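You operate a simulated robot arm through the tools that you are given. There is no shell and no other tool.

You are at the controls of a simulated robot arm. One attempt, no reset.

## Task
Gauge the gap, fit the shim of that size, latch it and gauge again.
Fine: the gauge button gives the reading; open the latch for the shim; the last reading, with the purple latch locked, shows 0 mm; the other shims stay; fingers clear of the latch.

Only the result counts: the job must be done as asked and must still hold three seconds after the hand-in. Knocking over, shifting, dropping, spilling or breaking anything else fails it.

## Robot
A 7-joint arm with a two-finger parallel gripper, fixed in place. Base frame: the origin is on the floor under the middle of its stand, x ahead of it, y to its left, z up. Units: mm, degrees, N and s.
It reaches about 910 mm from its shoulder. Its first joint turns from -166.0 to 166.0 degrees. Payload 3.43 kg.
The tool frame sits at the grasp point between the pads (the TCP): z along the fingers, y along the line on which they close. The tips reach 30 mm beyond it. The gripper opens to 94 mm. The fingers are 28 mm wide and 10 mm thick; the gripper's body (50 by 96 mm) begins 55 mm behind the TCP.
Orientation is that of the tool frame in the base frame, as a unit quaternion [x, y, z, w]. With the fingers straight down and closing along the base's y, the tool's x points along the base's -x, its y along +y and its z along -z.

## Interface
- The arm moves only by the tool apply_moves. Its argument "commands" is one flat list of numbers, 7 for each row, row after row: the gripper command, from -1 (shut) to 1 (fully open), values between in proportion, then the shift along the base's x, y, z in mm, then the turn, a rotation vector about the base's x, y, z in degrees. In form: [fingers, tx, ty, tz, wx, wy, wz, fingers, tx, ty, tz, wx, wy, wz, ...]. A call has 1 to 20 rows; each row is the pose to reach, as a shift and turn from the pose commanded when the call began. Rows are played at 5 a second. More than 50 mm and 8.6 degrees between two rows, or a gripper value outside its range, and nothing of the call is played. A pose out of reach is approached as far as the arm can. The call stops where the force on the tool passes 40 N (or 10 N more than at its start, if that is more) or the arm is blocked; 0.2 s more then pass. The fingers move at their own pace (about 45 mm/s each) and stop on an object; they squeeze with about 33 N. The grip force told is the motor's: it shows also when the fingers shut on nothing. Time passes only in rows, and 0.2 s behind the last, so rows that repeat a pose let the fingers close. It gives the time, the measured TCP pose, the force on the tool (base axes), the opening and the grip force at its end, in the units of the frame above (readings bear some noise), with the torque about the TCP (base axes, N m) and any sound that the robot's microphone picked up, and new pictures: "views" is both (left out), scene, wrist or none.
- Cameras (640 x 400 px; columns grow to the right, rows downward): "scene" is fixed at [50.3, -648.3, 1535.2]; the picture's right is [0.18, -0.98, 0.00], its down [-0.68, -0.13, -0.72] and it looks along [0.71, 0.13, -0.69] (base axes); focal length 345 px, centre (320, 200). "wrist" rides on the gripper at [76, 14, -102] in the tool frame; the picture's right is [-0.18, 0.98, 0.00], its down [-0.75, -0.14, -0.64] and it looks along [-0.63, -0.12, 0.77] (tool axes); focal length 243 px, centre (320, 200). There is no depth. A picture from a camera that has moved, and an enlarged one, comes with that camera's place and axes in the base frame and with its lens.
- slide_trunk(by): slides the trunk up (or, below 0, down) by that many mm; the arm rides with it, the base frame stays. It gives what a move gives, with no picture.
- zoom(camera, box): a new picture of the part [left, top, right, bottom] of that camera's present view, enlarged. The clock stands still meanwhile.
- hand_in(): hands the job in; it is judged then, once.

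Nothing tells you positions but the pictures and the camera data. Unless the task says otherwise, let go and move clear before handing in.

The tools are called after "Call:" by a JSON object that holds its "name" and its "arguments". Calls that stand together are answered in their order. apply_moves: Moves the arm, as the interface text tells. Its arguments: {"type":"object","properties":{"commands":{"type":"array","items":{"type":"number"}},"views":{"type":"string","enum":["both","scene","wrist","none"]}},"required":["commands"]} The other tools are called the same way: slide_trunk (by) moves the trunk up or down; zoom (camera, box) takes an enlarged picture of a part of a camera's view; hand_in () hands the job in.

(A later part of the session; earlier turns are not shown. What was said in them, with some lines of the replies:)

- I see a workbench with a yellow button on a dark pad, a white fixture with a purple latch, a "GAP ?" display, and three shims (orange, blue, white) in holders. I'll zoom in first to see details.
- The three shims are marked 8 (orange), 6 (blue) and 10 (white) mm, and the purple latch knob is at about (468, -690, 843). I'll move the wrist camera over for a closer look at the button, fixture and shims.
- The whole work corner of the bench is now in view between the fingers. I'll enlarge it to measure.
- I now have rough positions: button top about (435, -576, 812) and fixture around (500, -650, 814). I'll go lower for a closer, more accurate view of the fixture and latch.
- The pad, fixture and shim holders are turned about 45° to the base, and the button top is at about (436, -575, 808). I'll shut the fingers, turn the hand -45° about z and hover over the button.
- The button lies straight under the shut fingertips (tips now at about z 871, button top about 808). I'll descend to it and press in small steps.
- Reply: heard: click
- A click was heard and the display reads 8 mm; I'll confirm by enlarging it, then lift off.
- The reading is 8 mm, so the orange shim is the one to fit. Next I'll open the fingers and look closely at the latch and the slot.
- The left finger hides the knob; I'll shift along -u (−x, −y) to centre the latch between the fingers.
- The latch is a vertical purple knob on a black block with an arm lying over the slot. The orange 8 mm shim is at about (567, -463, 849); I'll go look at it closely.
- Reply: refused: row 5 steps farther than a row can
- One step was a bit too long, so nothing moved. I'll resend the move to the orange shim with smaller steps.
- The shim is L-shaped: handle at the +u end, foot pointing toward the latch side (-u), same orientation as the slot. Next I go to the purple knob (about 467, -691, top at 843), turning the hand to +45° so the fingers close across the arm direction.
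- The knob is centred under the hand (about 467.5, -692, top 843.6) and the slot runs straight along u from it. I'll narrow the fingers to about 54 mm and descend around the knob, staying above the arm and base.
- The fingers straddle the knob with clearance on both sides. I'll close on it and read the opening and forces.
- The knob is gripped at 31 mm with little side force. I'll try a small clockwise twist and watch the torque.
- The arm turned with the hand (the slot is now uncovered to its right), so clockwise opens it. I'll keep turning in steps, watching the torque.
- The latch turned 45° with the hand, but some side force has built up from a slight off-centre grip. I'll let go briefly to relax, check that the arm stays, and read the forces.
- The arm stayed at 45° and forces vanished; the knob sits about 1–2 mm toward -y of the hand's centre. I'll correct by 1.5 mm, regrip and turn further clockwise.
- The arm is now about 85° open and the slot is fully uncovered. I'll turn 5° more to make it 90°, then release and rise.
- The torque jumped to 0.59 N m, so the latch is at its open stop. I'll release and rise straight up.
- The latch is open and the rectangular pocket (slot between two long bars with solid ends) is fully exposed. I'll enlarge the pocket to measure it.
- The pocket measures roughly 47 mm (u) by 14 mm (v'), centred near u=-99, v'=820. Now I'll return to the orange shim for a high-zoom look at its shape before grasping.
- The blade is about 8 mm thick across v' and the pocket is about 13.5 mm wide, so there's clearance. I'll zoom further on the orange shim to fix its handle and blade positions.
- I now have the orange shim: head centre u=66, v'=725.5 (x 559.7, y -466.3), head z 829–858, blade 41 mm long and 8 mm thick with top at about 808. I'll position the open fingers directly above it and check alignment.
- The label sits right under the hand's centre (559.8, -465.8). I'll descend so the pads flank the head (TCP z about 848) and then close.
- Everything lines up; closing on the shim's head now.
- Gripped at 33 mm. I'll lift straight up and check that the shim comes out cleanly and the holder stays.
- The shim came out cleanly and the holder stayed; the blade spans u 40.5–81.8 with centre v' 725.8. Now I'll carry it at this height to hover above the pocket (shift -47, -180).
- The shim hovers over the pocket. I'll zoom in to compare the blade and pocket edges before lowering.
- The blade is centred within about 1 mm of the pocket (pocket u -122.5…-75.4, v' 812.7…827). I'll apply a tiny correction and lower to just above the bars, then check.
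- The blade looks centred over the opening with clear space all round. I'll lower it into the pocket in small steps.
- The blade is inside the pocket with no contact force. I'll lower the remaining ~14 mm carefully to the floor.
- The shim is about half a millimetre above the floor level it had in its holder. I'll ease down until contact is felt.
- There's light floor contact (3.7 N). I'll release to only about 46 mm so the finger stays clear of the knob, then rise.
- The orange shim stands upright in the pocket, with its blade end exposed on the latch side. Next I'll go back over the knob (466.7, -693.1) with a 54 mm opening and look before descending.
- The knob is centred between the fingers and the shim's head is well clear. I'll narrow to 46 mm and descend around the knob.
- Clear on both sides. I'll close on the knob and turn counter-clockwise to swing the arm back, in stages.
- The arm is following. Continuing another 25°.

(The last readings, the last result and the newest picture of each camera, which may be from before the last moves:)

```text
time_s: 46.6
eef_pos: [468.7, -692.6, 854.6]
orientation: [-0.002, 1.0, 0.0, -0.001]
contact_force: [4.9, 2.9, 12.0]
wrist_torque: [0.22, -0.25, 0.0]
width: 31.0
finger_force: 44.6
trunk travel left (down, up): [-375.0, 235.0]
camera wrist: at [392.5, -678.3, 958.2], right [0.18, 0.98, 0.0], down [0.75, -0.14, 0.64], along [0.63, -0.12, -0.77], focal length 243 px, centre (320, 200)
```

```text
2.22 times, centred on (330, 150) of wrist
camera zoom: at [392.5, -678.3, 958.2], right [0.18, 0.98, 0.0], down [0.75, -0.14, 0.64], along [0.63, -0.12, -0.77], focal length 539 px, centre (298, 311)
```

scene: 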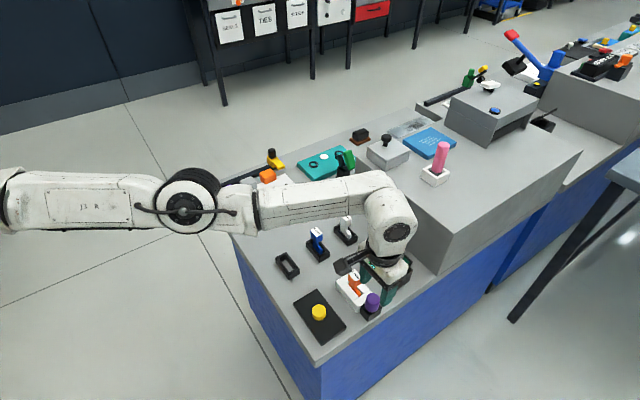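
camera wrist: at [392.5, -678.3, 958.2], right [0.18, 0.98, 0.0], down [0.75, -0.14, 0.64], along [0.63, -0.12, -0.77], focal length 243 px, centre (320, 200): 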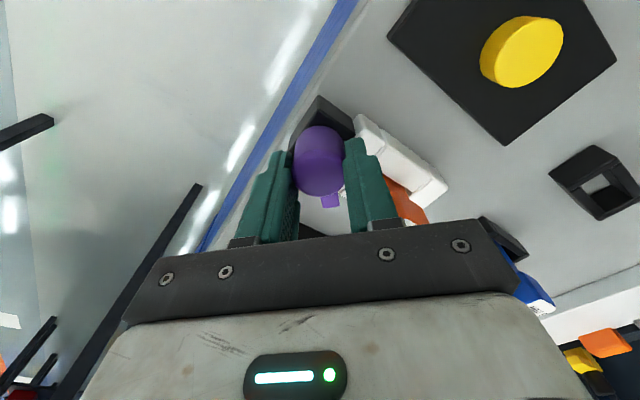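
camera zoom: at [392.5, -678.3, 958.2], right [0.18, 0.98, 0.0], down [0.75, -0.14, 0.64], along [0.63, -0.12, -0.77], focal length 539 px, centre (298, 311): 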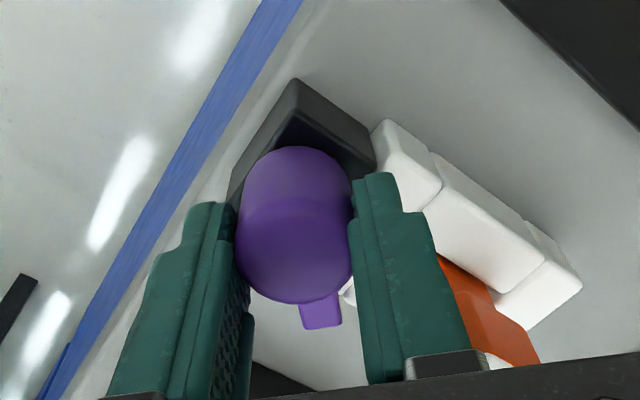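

Halfway, some force has built up again. I'll open briefly to relax, regrip, and continue with checks.

Call:
{"name": "apply_moves", "arguments": {"commands": [-0.02, 0, 0, 0, 0, 0, 0, -0.02, 0, 0, 0, 0, 0, 0, -1, 0.5, -0.5, 0, 0, 0, 0, -1, 0.5, -0.5, 0, 0, 0, 0, -1, 0.5, -0.5, 0, 0, 0, 0], "views": "none"}}

```text
time_s: 47.8
eef_pos: [467.3, -693.0, 853.7]
orientation: [0.0, 1.0, 0.001, 0.0]
contact_force: [-2.4, 7.6, -6.3]
wrist_torque: [0.27, 0.53, -0.02]
width: 31.3
finger_force: 44.8
trunk travel left (down, up): [-375.0, 235.0]
```

Forces are modest. Continuing to turn 20° more.

Call:
{"name": "apply_moves", "arguments": {"commands": [-1, 0, 0.8, 0, 0, 0, 5, -1, 0, 0.8, 0, 0, 0, 10, -1, 0, 0.8, 0, 0, 0, 15, -1, 0, 0.8, 0, 0, 0, 20, -1, 0, 0.8, 0, 0, 0, 20], "views": "wrist"}}

Call:
{"name": "zoom", "arguments": {"camera": "wrist", "box": [240, 60, 420, 240]}}

Call:
{"name": "zoom", "arguments": {"camera": "scene", "box": [330, 245, 400, 325]}}

```text
time_s: 49.0
eef_pos: [467.8, -692.6, 853.8]
orientation: [-0.175, 0.985, 0.001, 0.0]
contact_force: [-4.1, 10.5, -7.4]
wrist_torque: [0.36, 0.06, -0.02]
width: 31.1
finger_force: 44.9
trunk travel left (down, up): [-375.0, 235.0]
camera wrist: at [392.0, -705.0, 957.1], right [-0.16, 0.99, 0.0], down [0.76, 0.13, 0.64], along [0.63, 0.11, -0.77], focal length 243 px, centre (320, 200)
```

wrist: 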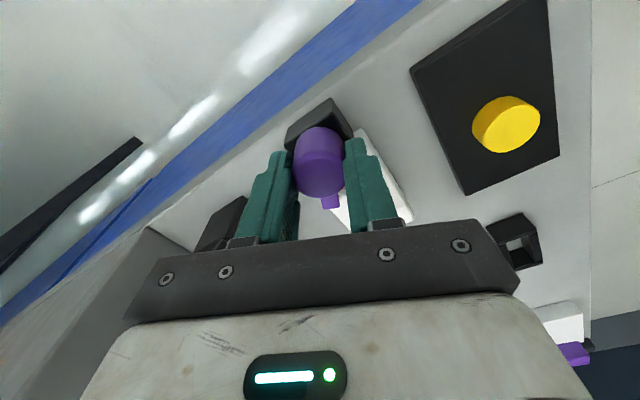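

```text
2.22 times, centred on (330, 150) of wrist
camera zoom: at [392.0, -705.0, 957.1], right [-0.16, 0.99, 0.0], down [0.76, 0.13, 0.64], along [0.63, 0.11, -0.77], focal length 539 px, centre (298, 311)
```

zoom: 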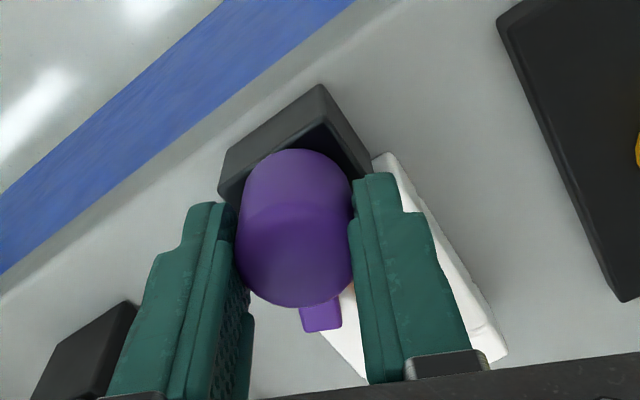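

```text
5.00 times, centred on (365, 285) of scene
camera zoom: at [50.3, -648.3, 1535.2], right [0.18, -0.98, 0.0], down [-0.68, -0.13, -0.72], along [0.71, 0.13, -0.69], focal length 1726 px, centre (95, -225)
```

zoom: 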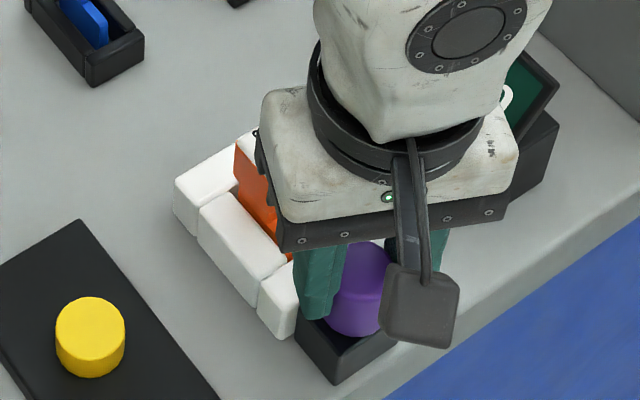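

The arm is about 25° from closed. I'll relieve the side force slightly (+1 mm y) and keep turning, watching for the stop.

Call:
{"name": "apply_moves", "arguments": {"commands": [-1, 0, 0.8, -0.4, 0, 0, 4, -1, 0, 0.8, -0.4, 0, 0, 8, -1, 0, 0.8, -0.4, 0, 0, 12, -1, 0, 0.8, -0.4, 0, 0, 16, -1, 0, 0.8, -0.4, 0, 0, 16], "views": "wrist"}}

Call:
{"name": "zoom", "arguments": {"camera": "wrist", "box": [240, 60, 420, 240]}}

```text
time_s: 50.2
eef_pos: [466.9, -693.2, 853.2]
orientation: [-0.31, 0.951, 0.0, 0.0]
contact_force: [-4.2, 9.1, -1.5]
wrist_torque: [0.4, 0.07, 0.04]
width: 30.8
finger_force: 44.7
trunk travel left (down, up): [-375.0, 235.0]
camera wrist: at [398.4, -725.2, 957.1], right [-0.43, 0.9, 0.0], down [0.69, 0.33, 0.64], along [0.58, 0.28, -0.77], focal length 243 px, centre (320, 200)
```

wrist: 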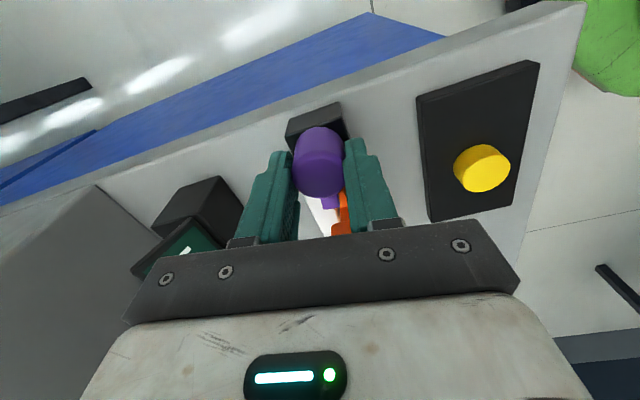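

```text
2.22 times, centred on (330, 150) of wrist
camera zoom: at [398.4, -725.2, 957.1], right [-0.43, 0.9, 0.0], down [0.69, 0.33, 0.64], along [0.58, 0.28, -0.77], focal length 539 px, centre (298, 311)
```

zoom: 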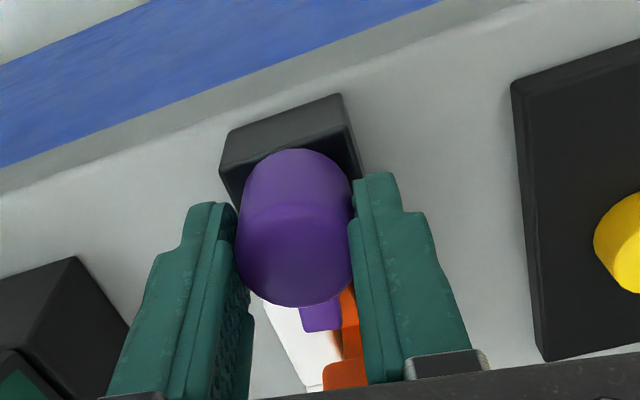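

The arm is about 9° from closed and beginning to pass over the blade; torque still low. I'll continue in small steps.

Call:
{"name": "apply_moves", "arguments": {"commands": [-1, 0, 0, 0, 0, 0, 2, -1, 0, 0, 0, 0, 0, 4, -1, 0, 0, 0, 0, 0, 6, -1, 0, 0, 0, 0, 0, 6], "views": "wrist"}}

Call:
{"name": "zoom", "arguments": {"camera": "wrist", "box": [260, 100, 400, 240]}}

```text
time_s: 51.2
eef_pos: [467.0, -692.7, 852.6]
orientation: [-0.359, 0.933, 0.001, -0.001]
contact_force: [-5.9, 9.5, 0.3]
wrist_torque: [0.21, 0.27, 0.01]
width: 31.4
finger_force: 44.6
trunk travel left (down, up): [-375.0, 235.0]
camera wrist: at [402.2, -732.2, 957.1], right [-0.52, 0.85, 0.0], down [0.65, 0.4, 0.64], along [0.55, 0.34, -0.77], focal length 243 px, centre (320, 200)
```

wrist: 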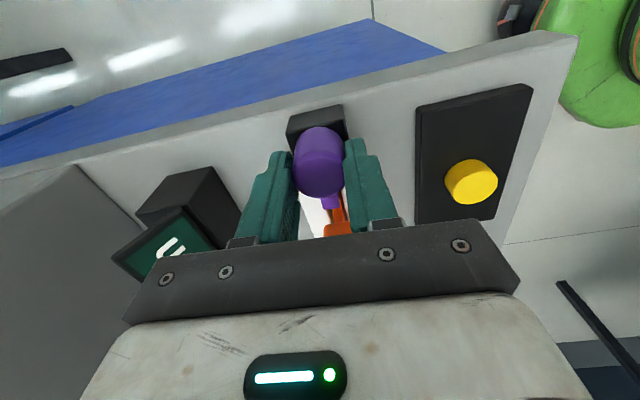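

```text
2.86 times, centred on (330, 170) of wrist
camera zoom: at [402.2, -732.2, 957.1], right [-0.52, 0.85, 0.0], down [0.65, 0.4, 0.64], along [0.55, 0.34, -0.77], focal length 693 px, centre (291, 286)
```

zoom: 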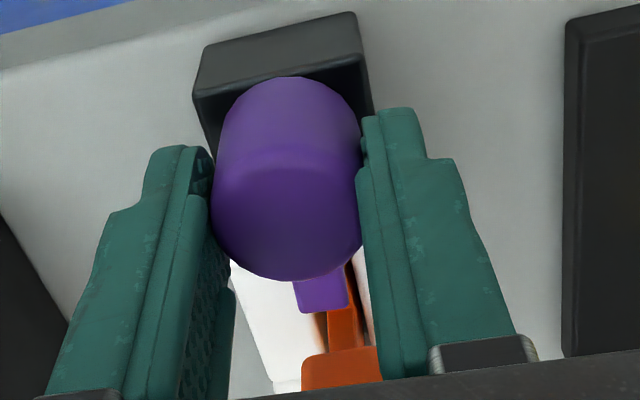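

The arm now lies over the blade with little torque. I'll turn the last few degrees to reach the closed stop.

Call:
{"name": "apply_moves", "arguments": {"commands": [-1, 0, 0, 0, 0, 0, 1.5, -1, 0, 0, 0, 0, 0, 3, -1, 0, 0, 0, 0, 0, 3], "views": "none"}}

Call:
{"name": "zoom", "arguments": {"camera": "wrist", "box": [260, 100, 400, 240]}}

```text
time_s: 52.0
eef_pos: [466.9, -691.0, 854.4]
orientation: [-0.383, 0.924, 0.0, 0.0]
contact_force: [-6.9, 9.8, 2.0]
wrist_torque: [0.22, 0.31, 0.02]
width: 31.0
finger_force: 44.6
trunk travel left (down, up): [-375.0, 235.0]
```

```text
2.86 times, centred on (330, 170) of wrist
camera zoom: at [404.3, -735.5, 957.1], right [-0.57, 0.82, 0.0], down [0.63, 0.43, 0.64], along [0.53, 0.36, -0.77], focal length 693 px, centre (291, 286)
```

zoom: 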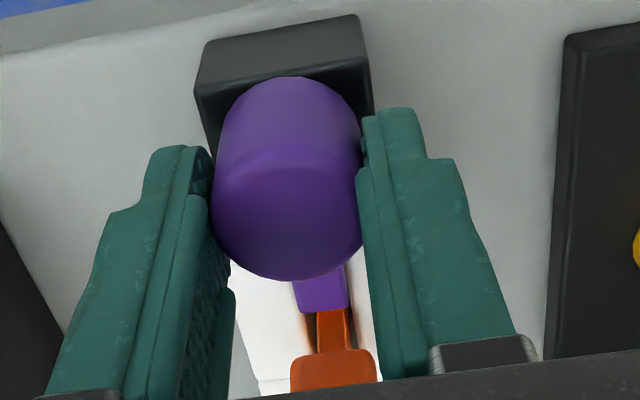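

The arm is now in the same place relative to the hand as when first gripped closed. I'll probe a little further to feel whether this is the stop.

Call:
{"name": "apply_moves", "arguments": {"commands": [-1, 0, 0, 0, 0, 0, 1.5, -1, 0, 0, 0, 0, 0, 3, -1, 0, 0, 0, 0, 0, 3], "views": "none"}}

Call:
{"name": "zoom", "arguments": {"camera": "wrist", "box": [260, 100, 400, 240]}}

```text
time_s: 52.8
eef_pos: [467.2, -692.2, 854.1]
orientation: [-0.407, 0.913, 0.0, -0.001]
contact_force: [-5.0, 12.7, 2.1]
wrist_torque: [0.51, 0.01, -0.56]
width: 31.2
finger_force: 45.7
trunk travel left (down, up): [-375.0, 235.0]
```

```text
2.86 times, centred on (330, 170) of wrist
camera zoom: at [406.9, -738.6, 957.1], right [-0.61, 0.79, 0.0], down [0.61, 0.47, 0.64], along [0.51, 0.39, -0.77], focal length 693 px, centre (291, 286)
```

zoom: 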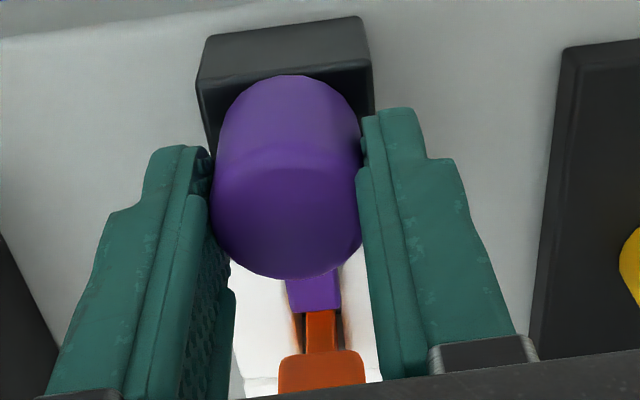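

The torque hit -0.56 N m: the latch is at its closed stop with the arm over the blade. I'll release and rise.

Call:
{"name": "apply_moves", "arguments": {"commands": [0.1, 0, 0, 0, 0, 0, 0, 0.1, 0, 0, 0, 0, 0, 0, 0.1, 0, 0, 10, 0, 0, 0, 0.1, 0, 0, 35, 0, 0, 0, 0.1, 0, 0, 70, 0, 0, 0, 0.1, 0, 0, 70, 0, 0, 0], "views": "both"}}

Call:
{"name": "zoom", "arguments": {"camera": "wrist", "box": [260, 60, 400, 240]}}

Call:
{"name": "zoom", "arguments": {"camera": "scene", "box": [330, 245, 400, 325]}}

```text
time_s: 54.2
eef_pos: [467.9, -692.8, 924.4]
orientation: [-0.407, 0.913, -0.001, 0.0]
contact_force: [-0.3, 0.1, 0.6]
wrist_torque: [-0.04, 0.01, 0.02]
width: 51.9
finger_force: 0.0
trunk travel left (down, up): [-375.0, 235.0]
camera wrist: at [407.3, -739.2, 1027.8], right [-0.61, 0.79, 0.0], down [0.61, 0.47, 0.64], along [0.51, 0.39, -0.77], focal length 243 px, centre (320, 200)
```

scene: 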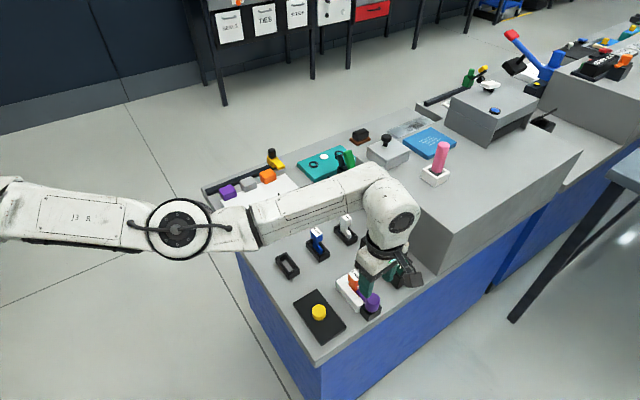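
wrist: 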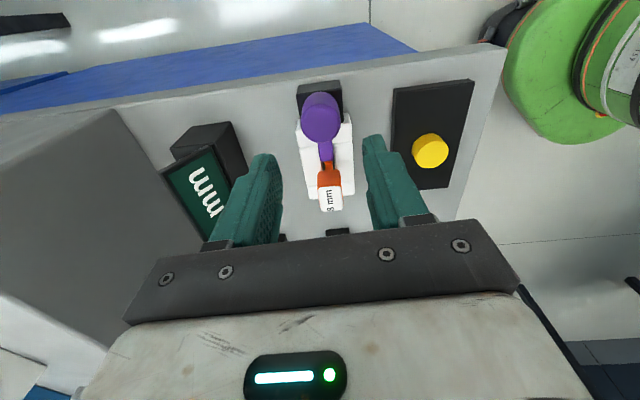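

```text
2.22 times, centred on (330, 150) of wrist
camera zoom: at [407.3, -739.2, 1027.8], right [-0.61, 0.79, 0.0], down [0.61, 0.47, 0.64], along [0.51, 0.39, -0.77], focal length 539 px, centre (298, 311)
```

zoom: 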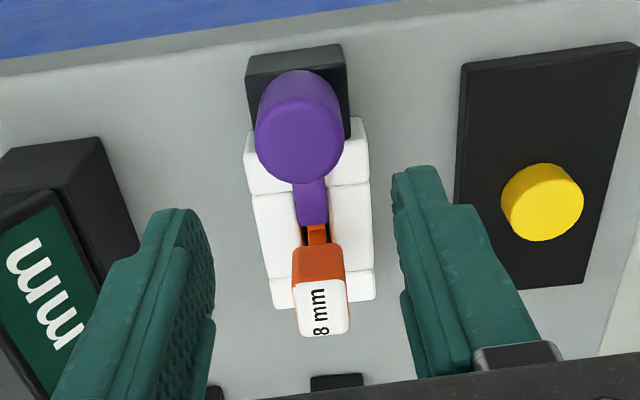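

```text
5.00 times, centred on (365, 285) of scene
camera zoom: at [50.3, -648.3, 1535.2], right [0.18, -0.98, 0.0], down [-0.68, -0.13, -0.72], along [0.71, 0.13, -0.69], focal length 1726 px, centre (95, -225)
```

zoom: 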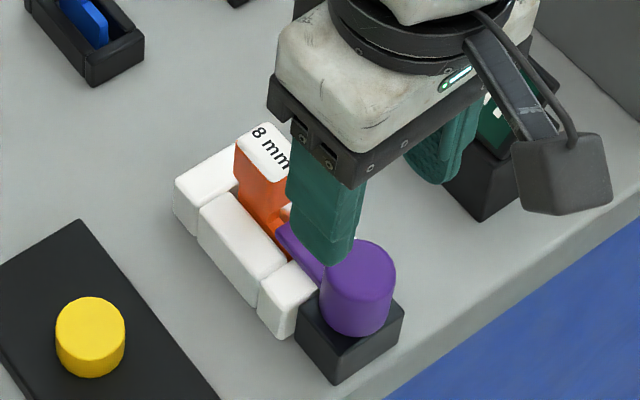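

The latch arm now holds over the shim's blade. Next I'll shut the fingers, turn the hand back, and move above the button to gauge again.

Call:
{"name": "apply_moves", "arguments": {"commands": [0.1, -4, 15, 0, 0, 0, -8, -1, -9, 34, 0, 0, 0, -16, -1, -14, 54, 0, 0, 0, -24, -1, -20, 75, 0, 0, 0, -32, -1, -26, 96, 0, 0, 0, -40, -1, -31.5, 117.4, -10, 0, 0, -48, -1, -31.5, 117.4, -22.6, 0, 0, -48, -1, -31.5, 117.4, -22.6, 0, 0, -48], "views": "both"}}

Call:
{"name": "zoom", "arguments": {"camera": "scene", "box": [310, 240, 410, 330]}}

```text
time_s: 56.0
eef_pos: [435.6, -574.8, 900.4]
orientation: [0.001, 1.0, 0.0, -0.001]
contact_force: [0.0, -0.2, 0.6]
wrist_torque: [0.01, 0.0, -0.01]
width: 0.0
finger_force: 33.1
trunk travel left (down, up): [-375.0, 235.0]
camera wrist: at [360.4, -560.1, 1004.5], right [0.18, 0.98, 0.0], down [0.75, -0.14, 0.64], along [0.63, -0.12, -0.77], focal length 243 px, centre (320, 200)
```

scene: 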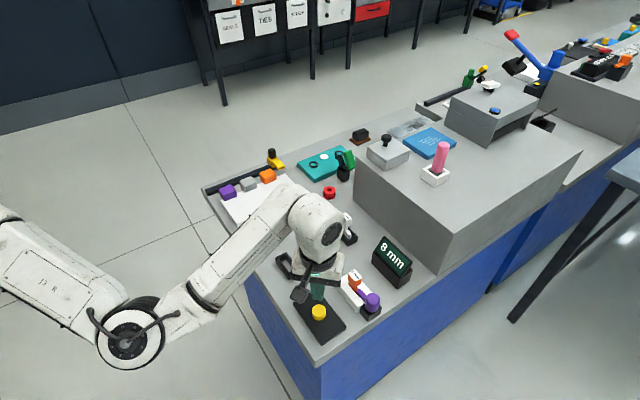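
wrist: 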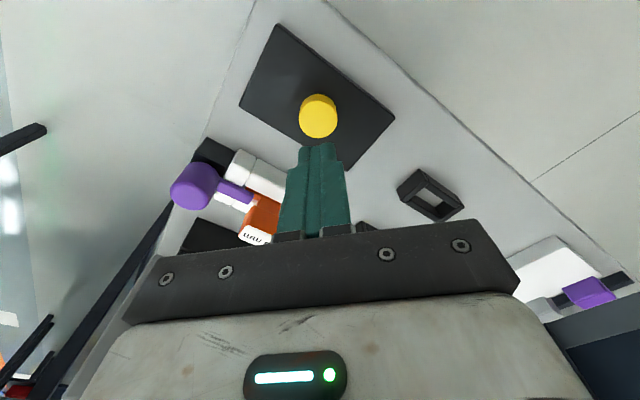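

```text
4.44 times, centred on (360, 285) of scene
camera zoom: at [50.3, -648.3, 1535.2], right [0.18, -0.98, 0.0], down [-0.68, -0.13, -0.72], along [0.71, 0.13, -0.69], focal length 1534 px, centre (142, -178)
```

zoom: 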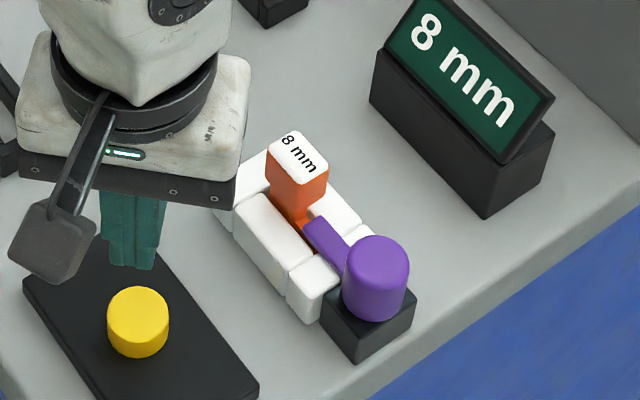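

The shim is latched and the display still shows the old 8 mm. I'll press the button exactly as before.

Call:
{"name": "apply_moves", "arguments": {"commands": [-1, 0, 0, -20, 0, 0, 0, -1, 0, 0, -40, 0, 0, 0, -1, 0, 0, -52, 0, 0, 0, -1, 0, 0, -58, 0, 0, 0, -1, 0, 0, -60, 0, 0, 0, -1, 0, 0, -62, 0, 0, 0, -1, 0, 0, -63, 0, 0, 0], "views": "scene"}}

Call:
{"name": "zoom", "arguments": {"camera": "scene", "box": [310, 240, 410, 330]}}

```text
time_s: 57.6
eef_pos: [436.5, -574.5, 838.0]
orientation: [0.0, 1.0, 0.0, 0.0]
contact_force: [0.1, -1.0, 1.8]
wrist_torque: [-0.03, 0.0, -0.04]
width: 0.1
finger_force: 32.9
trunk travel left (down, up): [-375.0, 235.0]
heard: click
```

scene: 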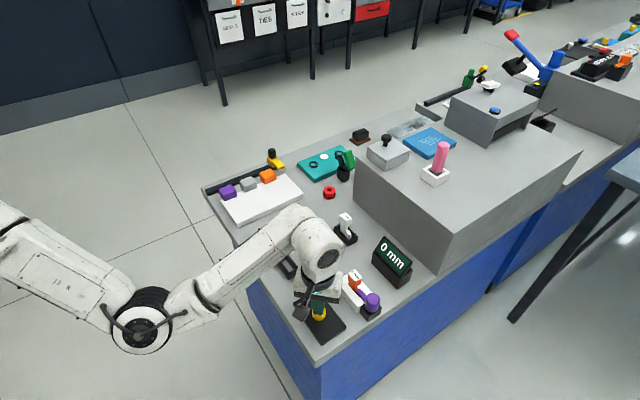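

```text
4.44 times, centred on (360, 285) of scene
camera zoom: at [50.3, -648.3, 1535.2], right [0.18, -0.98, 0.0], down [-0.68, -0.13, -0.72], along [0.71, 0.13, -0.69], focal length 1534 px, centre (142, -178)
```

zoom: 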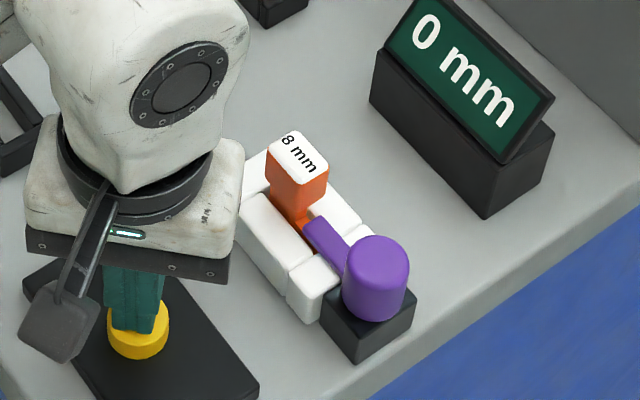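

A click, and the display reads 0 mm with the latch closed over the shim. I'll lift off the button and move clear, then check everything once more.

Call:
{"name": "apply_moves", "arguments": {"commands": [-1, 0, 0, 8, 0, 0, 0, -1, 0, 0, 35, 0, 0, 0, -1, 0, 0, 75, 0, 0, 0, -1, 0, 0, 115, 0, 0, 0, -1, -10, 35, 140, 0, 0, 0, -1, -20, 75, 160, 0, 0, 0, -1, -30, 115, 180, 0, 0, 0, -1, -40, 155, 200, 0, 0, 0, -1, -40, 155, 200, 0, 0, 0, -1, -40, 155, 200, 0, 0, 0], "views": "both"}}

Call:
{"name": "zoom", "arguments": {"camera": "scene", "box": [260, 200, 420, 340]}}

Call:
{"name": "zoom", "arguments": {"camera": "scene", "box": [330, 245, 400, 325]}}

```text
time_s: 59.8
eef_pos: [396.4, -419.8, 1037.8]
orientation: [0.0, 1.0, 0.001, -0.001]
contact_force: [-0.7, -0.2, -1.0]
wrist_torque: [0.04, 0.01, 0.03]
width: 0.0
finger_force: 33.0
trunk travel left (down, up): [-375.0, 235.0]
camera wrist: at [319.9, -405.6, 1142.4], right [0.18, 0.98, 0.0], down [0.75, -0.14, 0.64], along [0.63, -0.12, -0.77], focal length 243 px, centre (320, 200)
```

scene: 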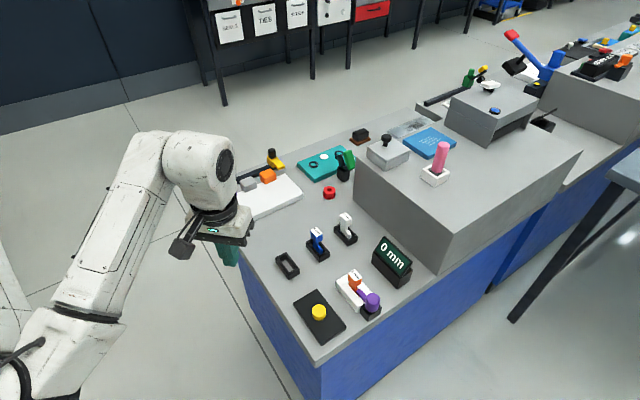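
wrist: 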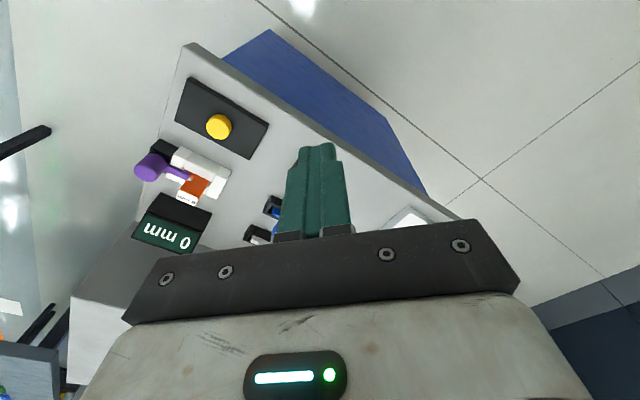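

```text
2.86 times, centred on (340, 270) of scene
camera zoom: at [50.3, -648.3, 1535.2], right [0.18, -0.98, 0.0], down [-0.68, -0.13, -0.72], along [0.71, 0.13, -0.69], focal length 986 px, centre (263, 0)
```

zoom: 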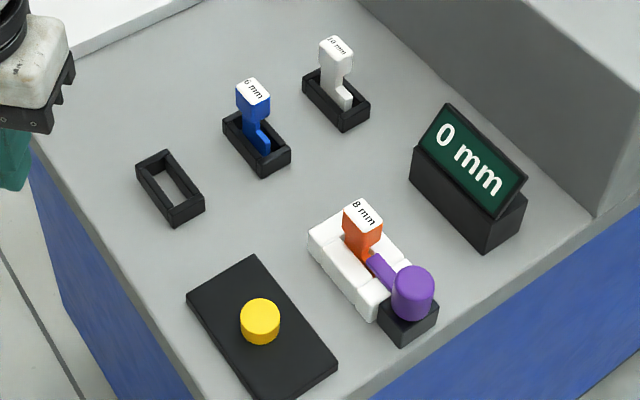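

```text
5.00 times, centred on (365, 285) of scene
camera zoom: at [50.3, -648.3, 1535.2], right [0.18, -0.98, 0.0], down [-0.68, -0.13, -0.72], along [0.71, 0.13, -0.69], focal length 1726 px, centre (95, -225)
```

zoom: 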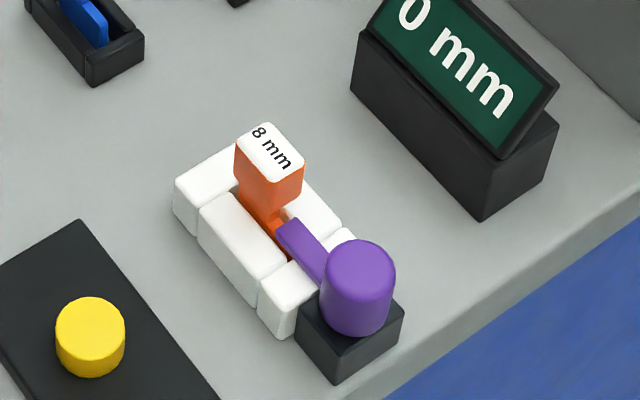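

The display reads 0 mm. The purple latch is closed over the seated 8 mm shim, the 6 mm and 10 mm shims are still in their holders, and the hand is well clear. I'm handing in.

Call:
{"name": "hand_in", "arguments": {}}

```text
The job is handed in.
```

The job is done and handed in; I haven't seen the judged result.

- **First gauge:** The button gave a reading of 8 mm, so I used the orange 8 mm shim.
- **Fit:** I turned the purple latch open, moved the shim from its holder into the slot, and turned the latch back until it reached its closed stop over the shim.
- **Second gauge:** The last press of the button, with the latch closed, reads 0 mm.

In the last pictures the 6 mm and 10 mm shims stand undisturbed in their holders, and the hand is well clear of the latch and bench.
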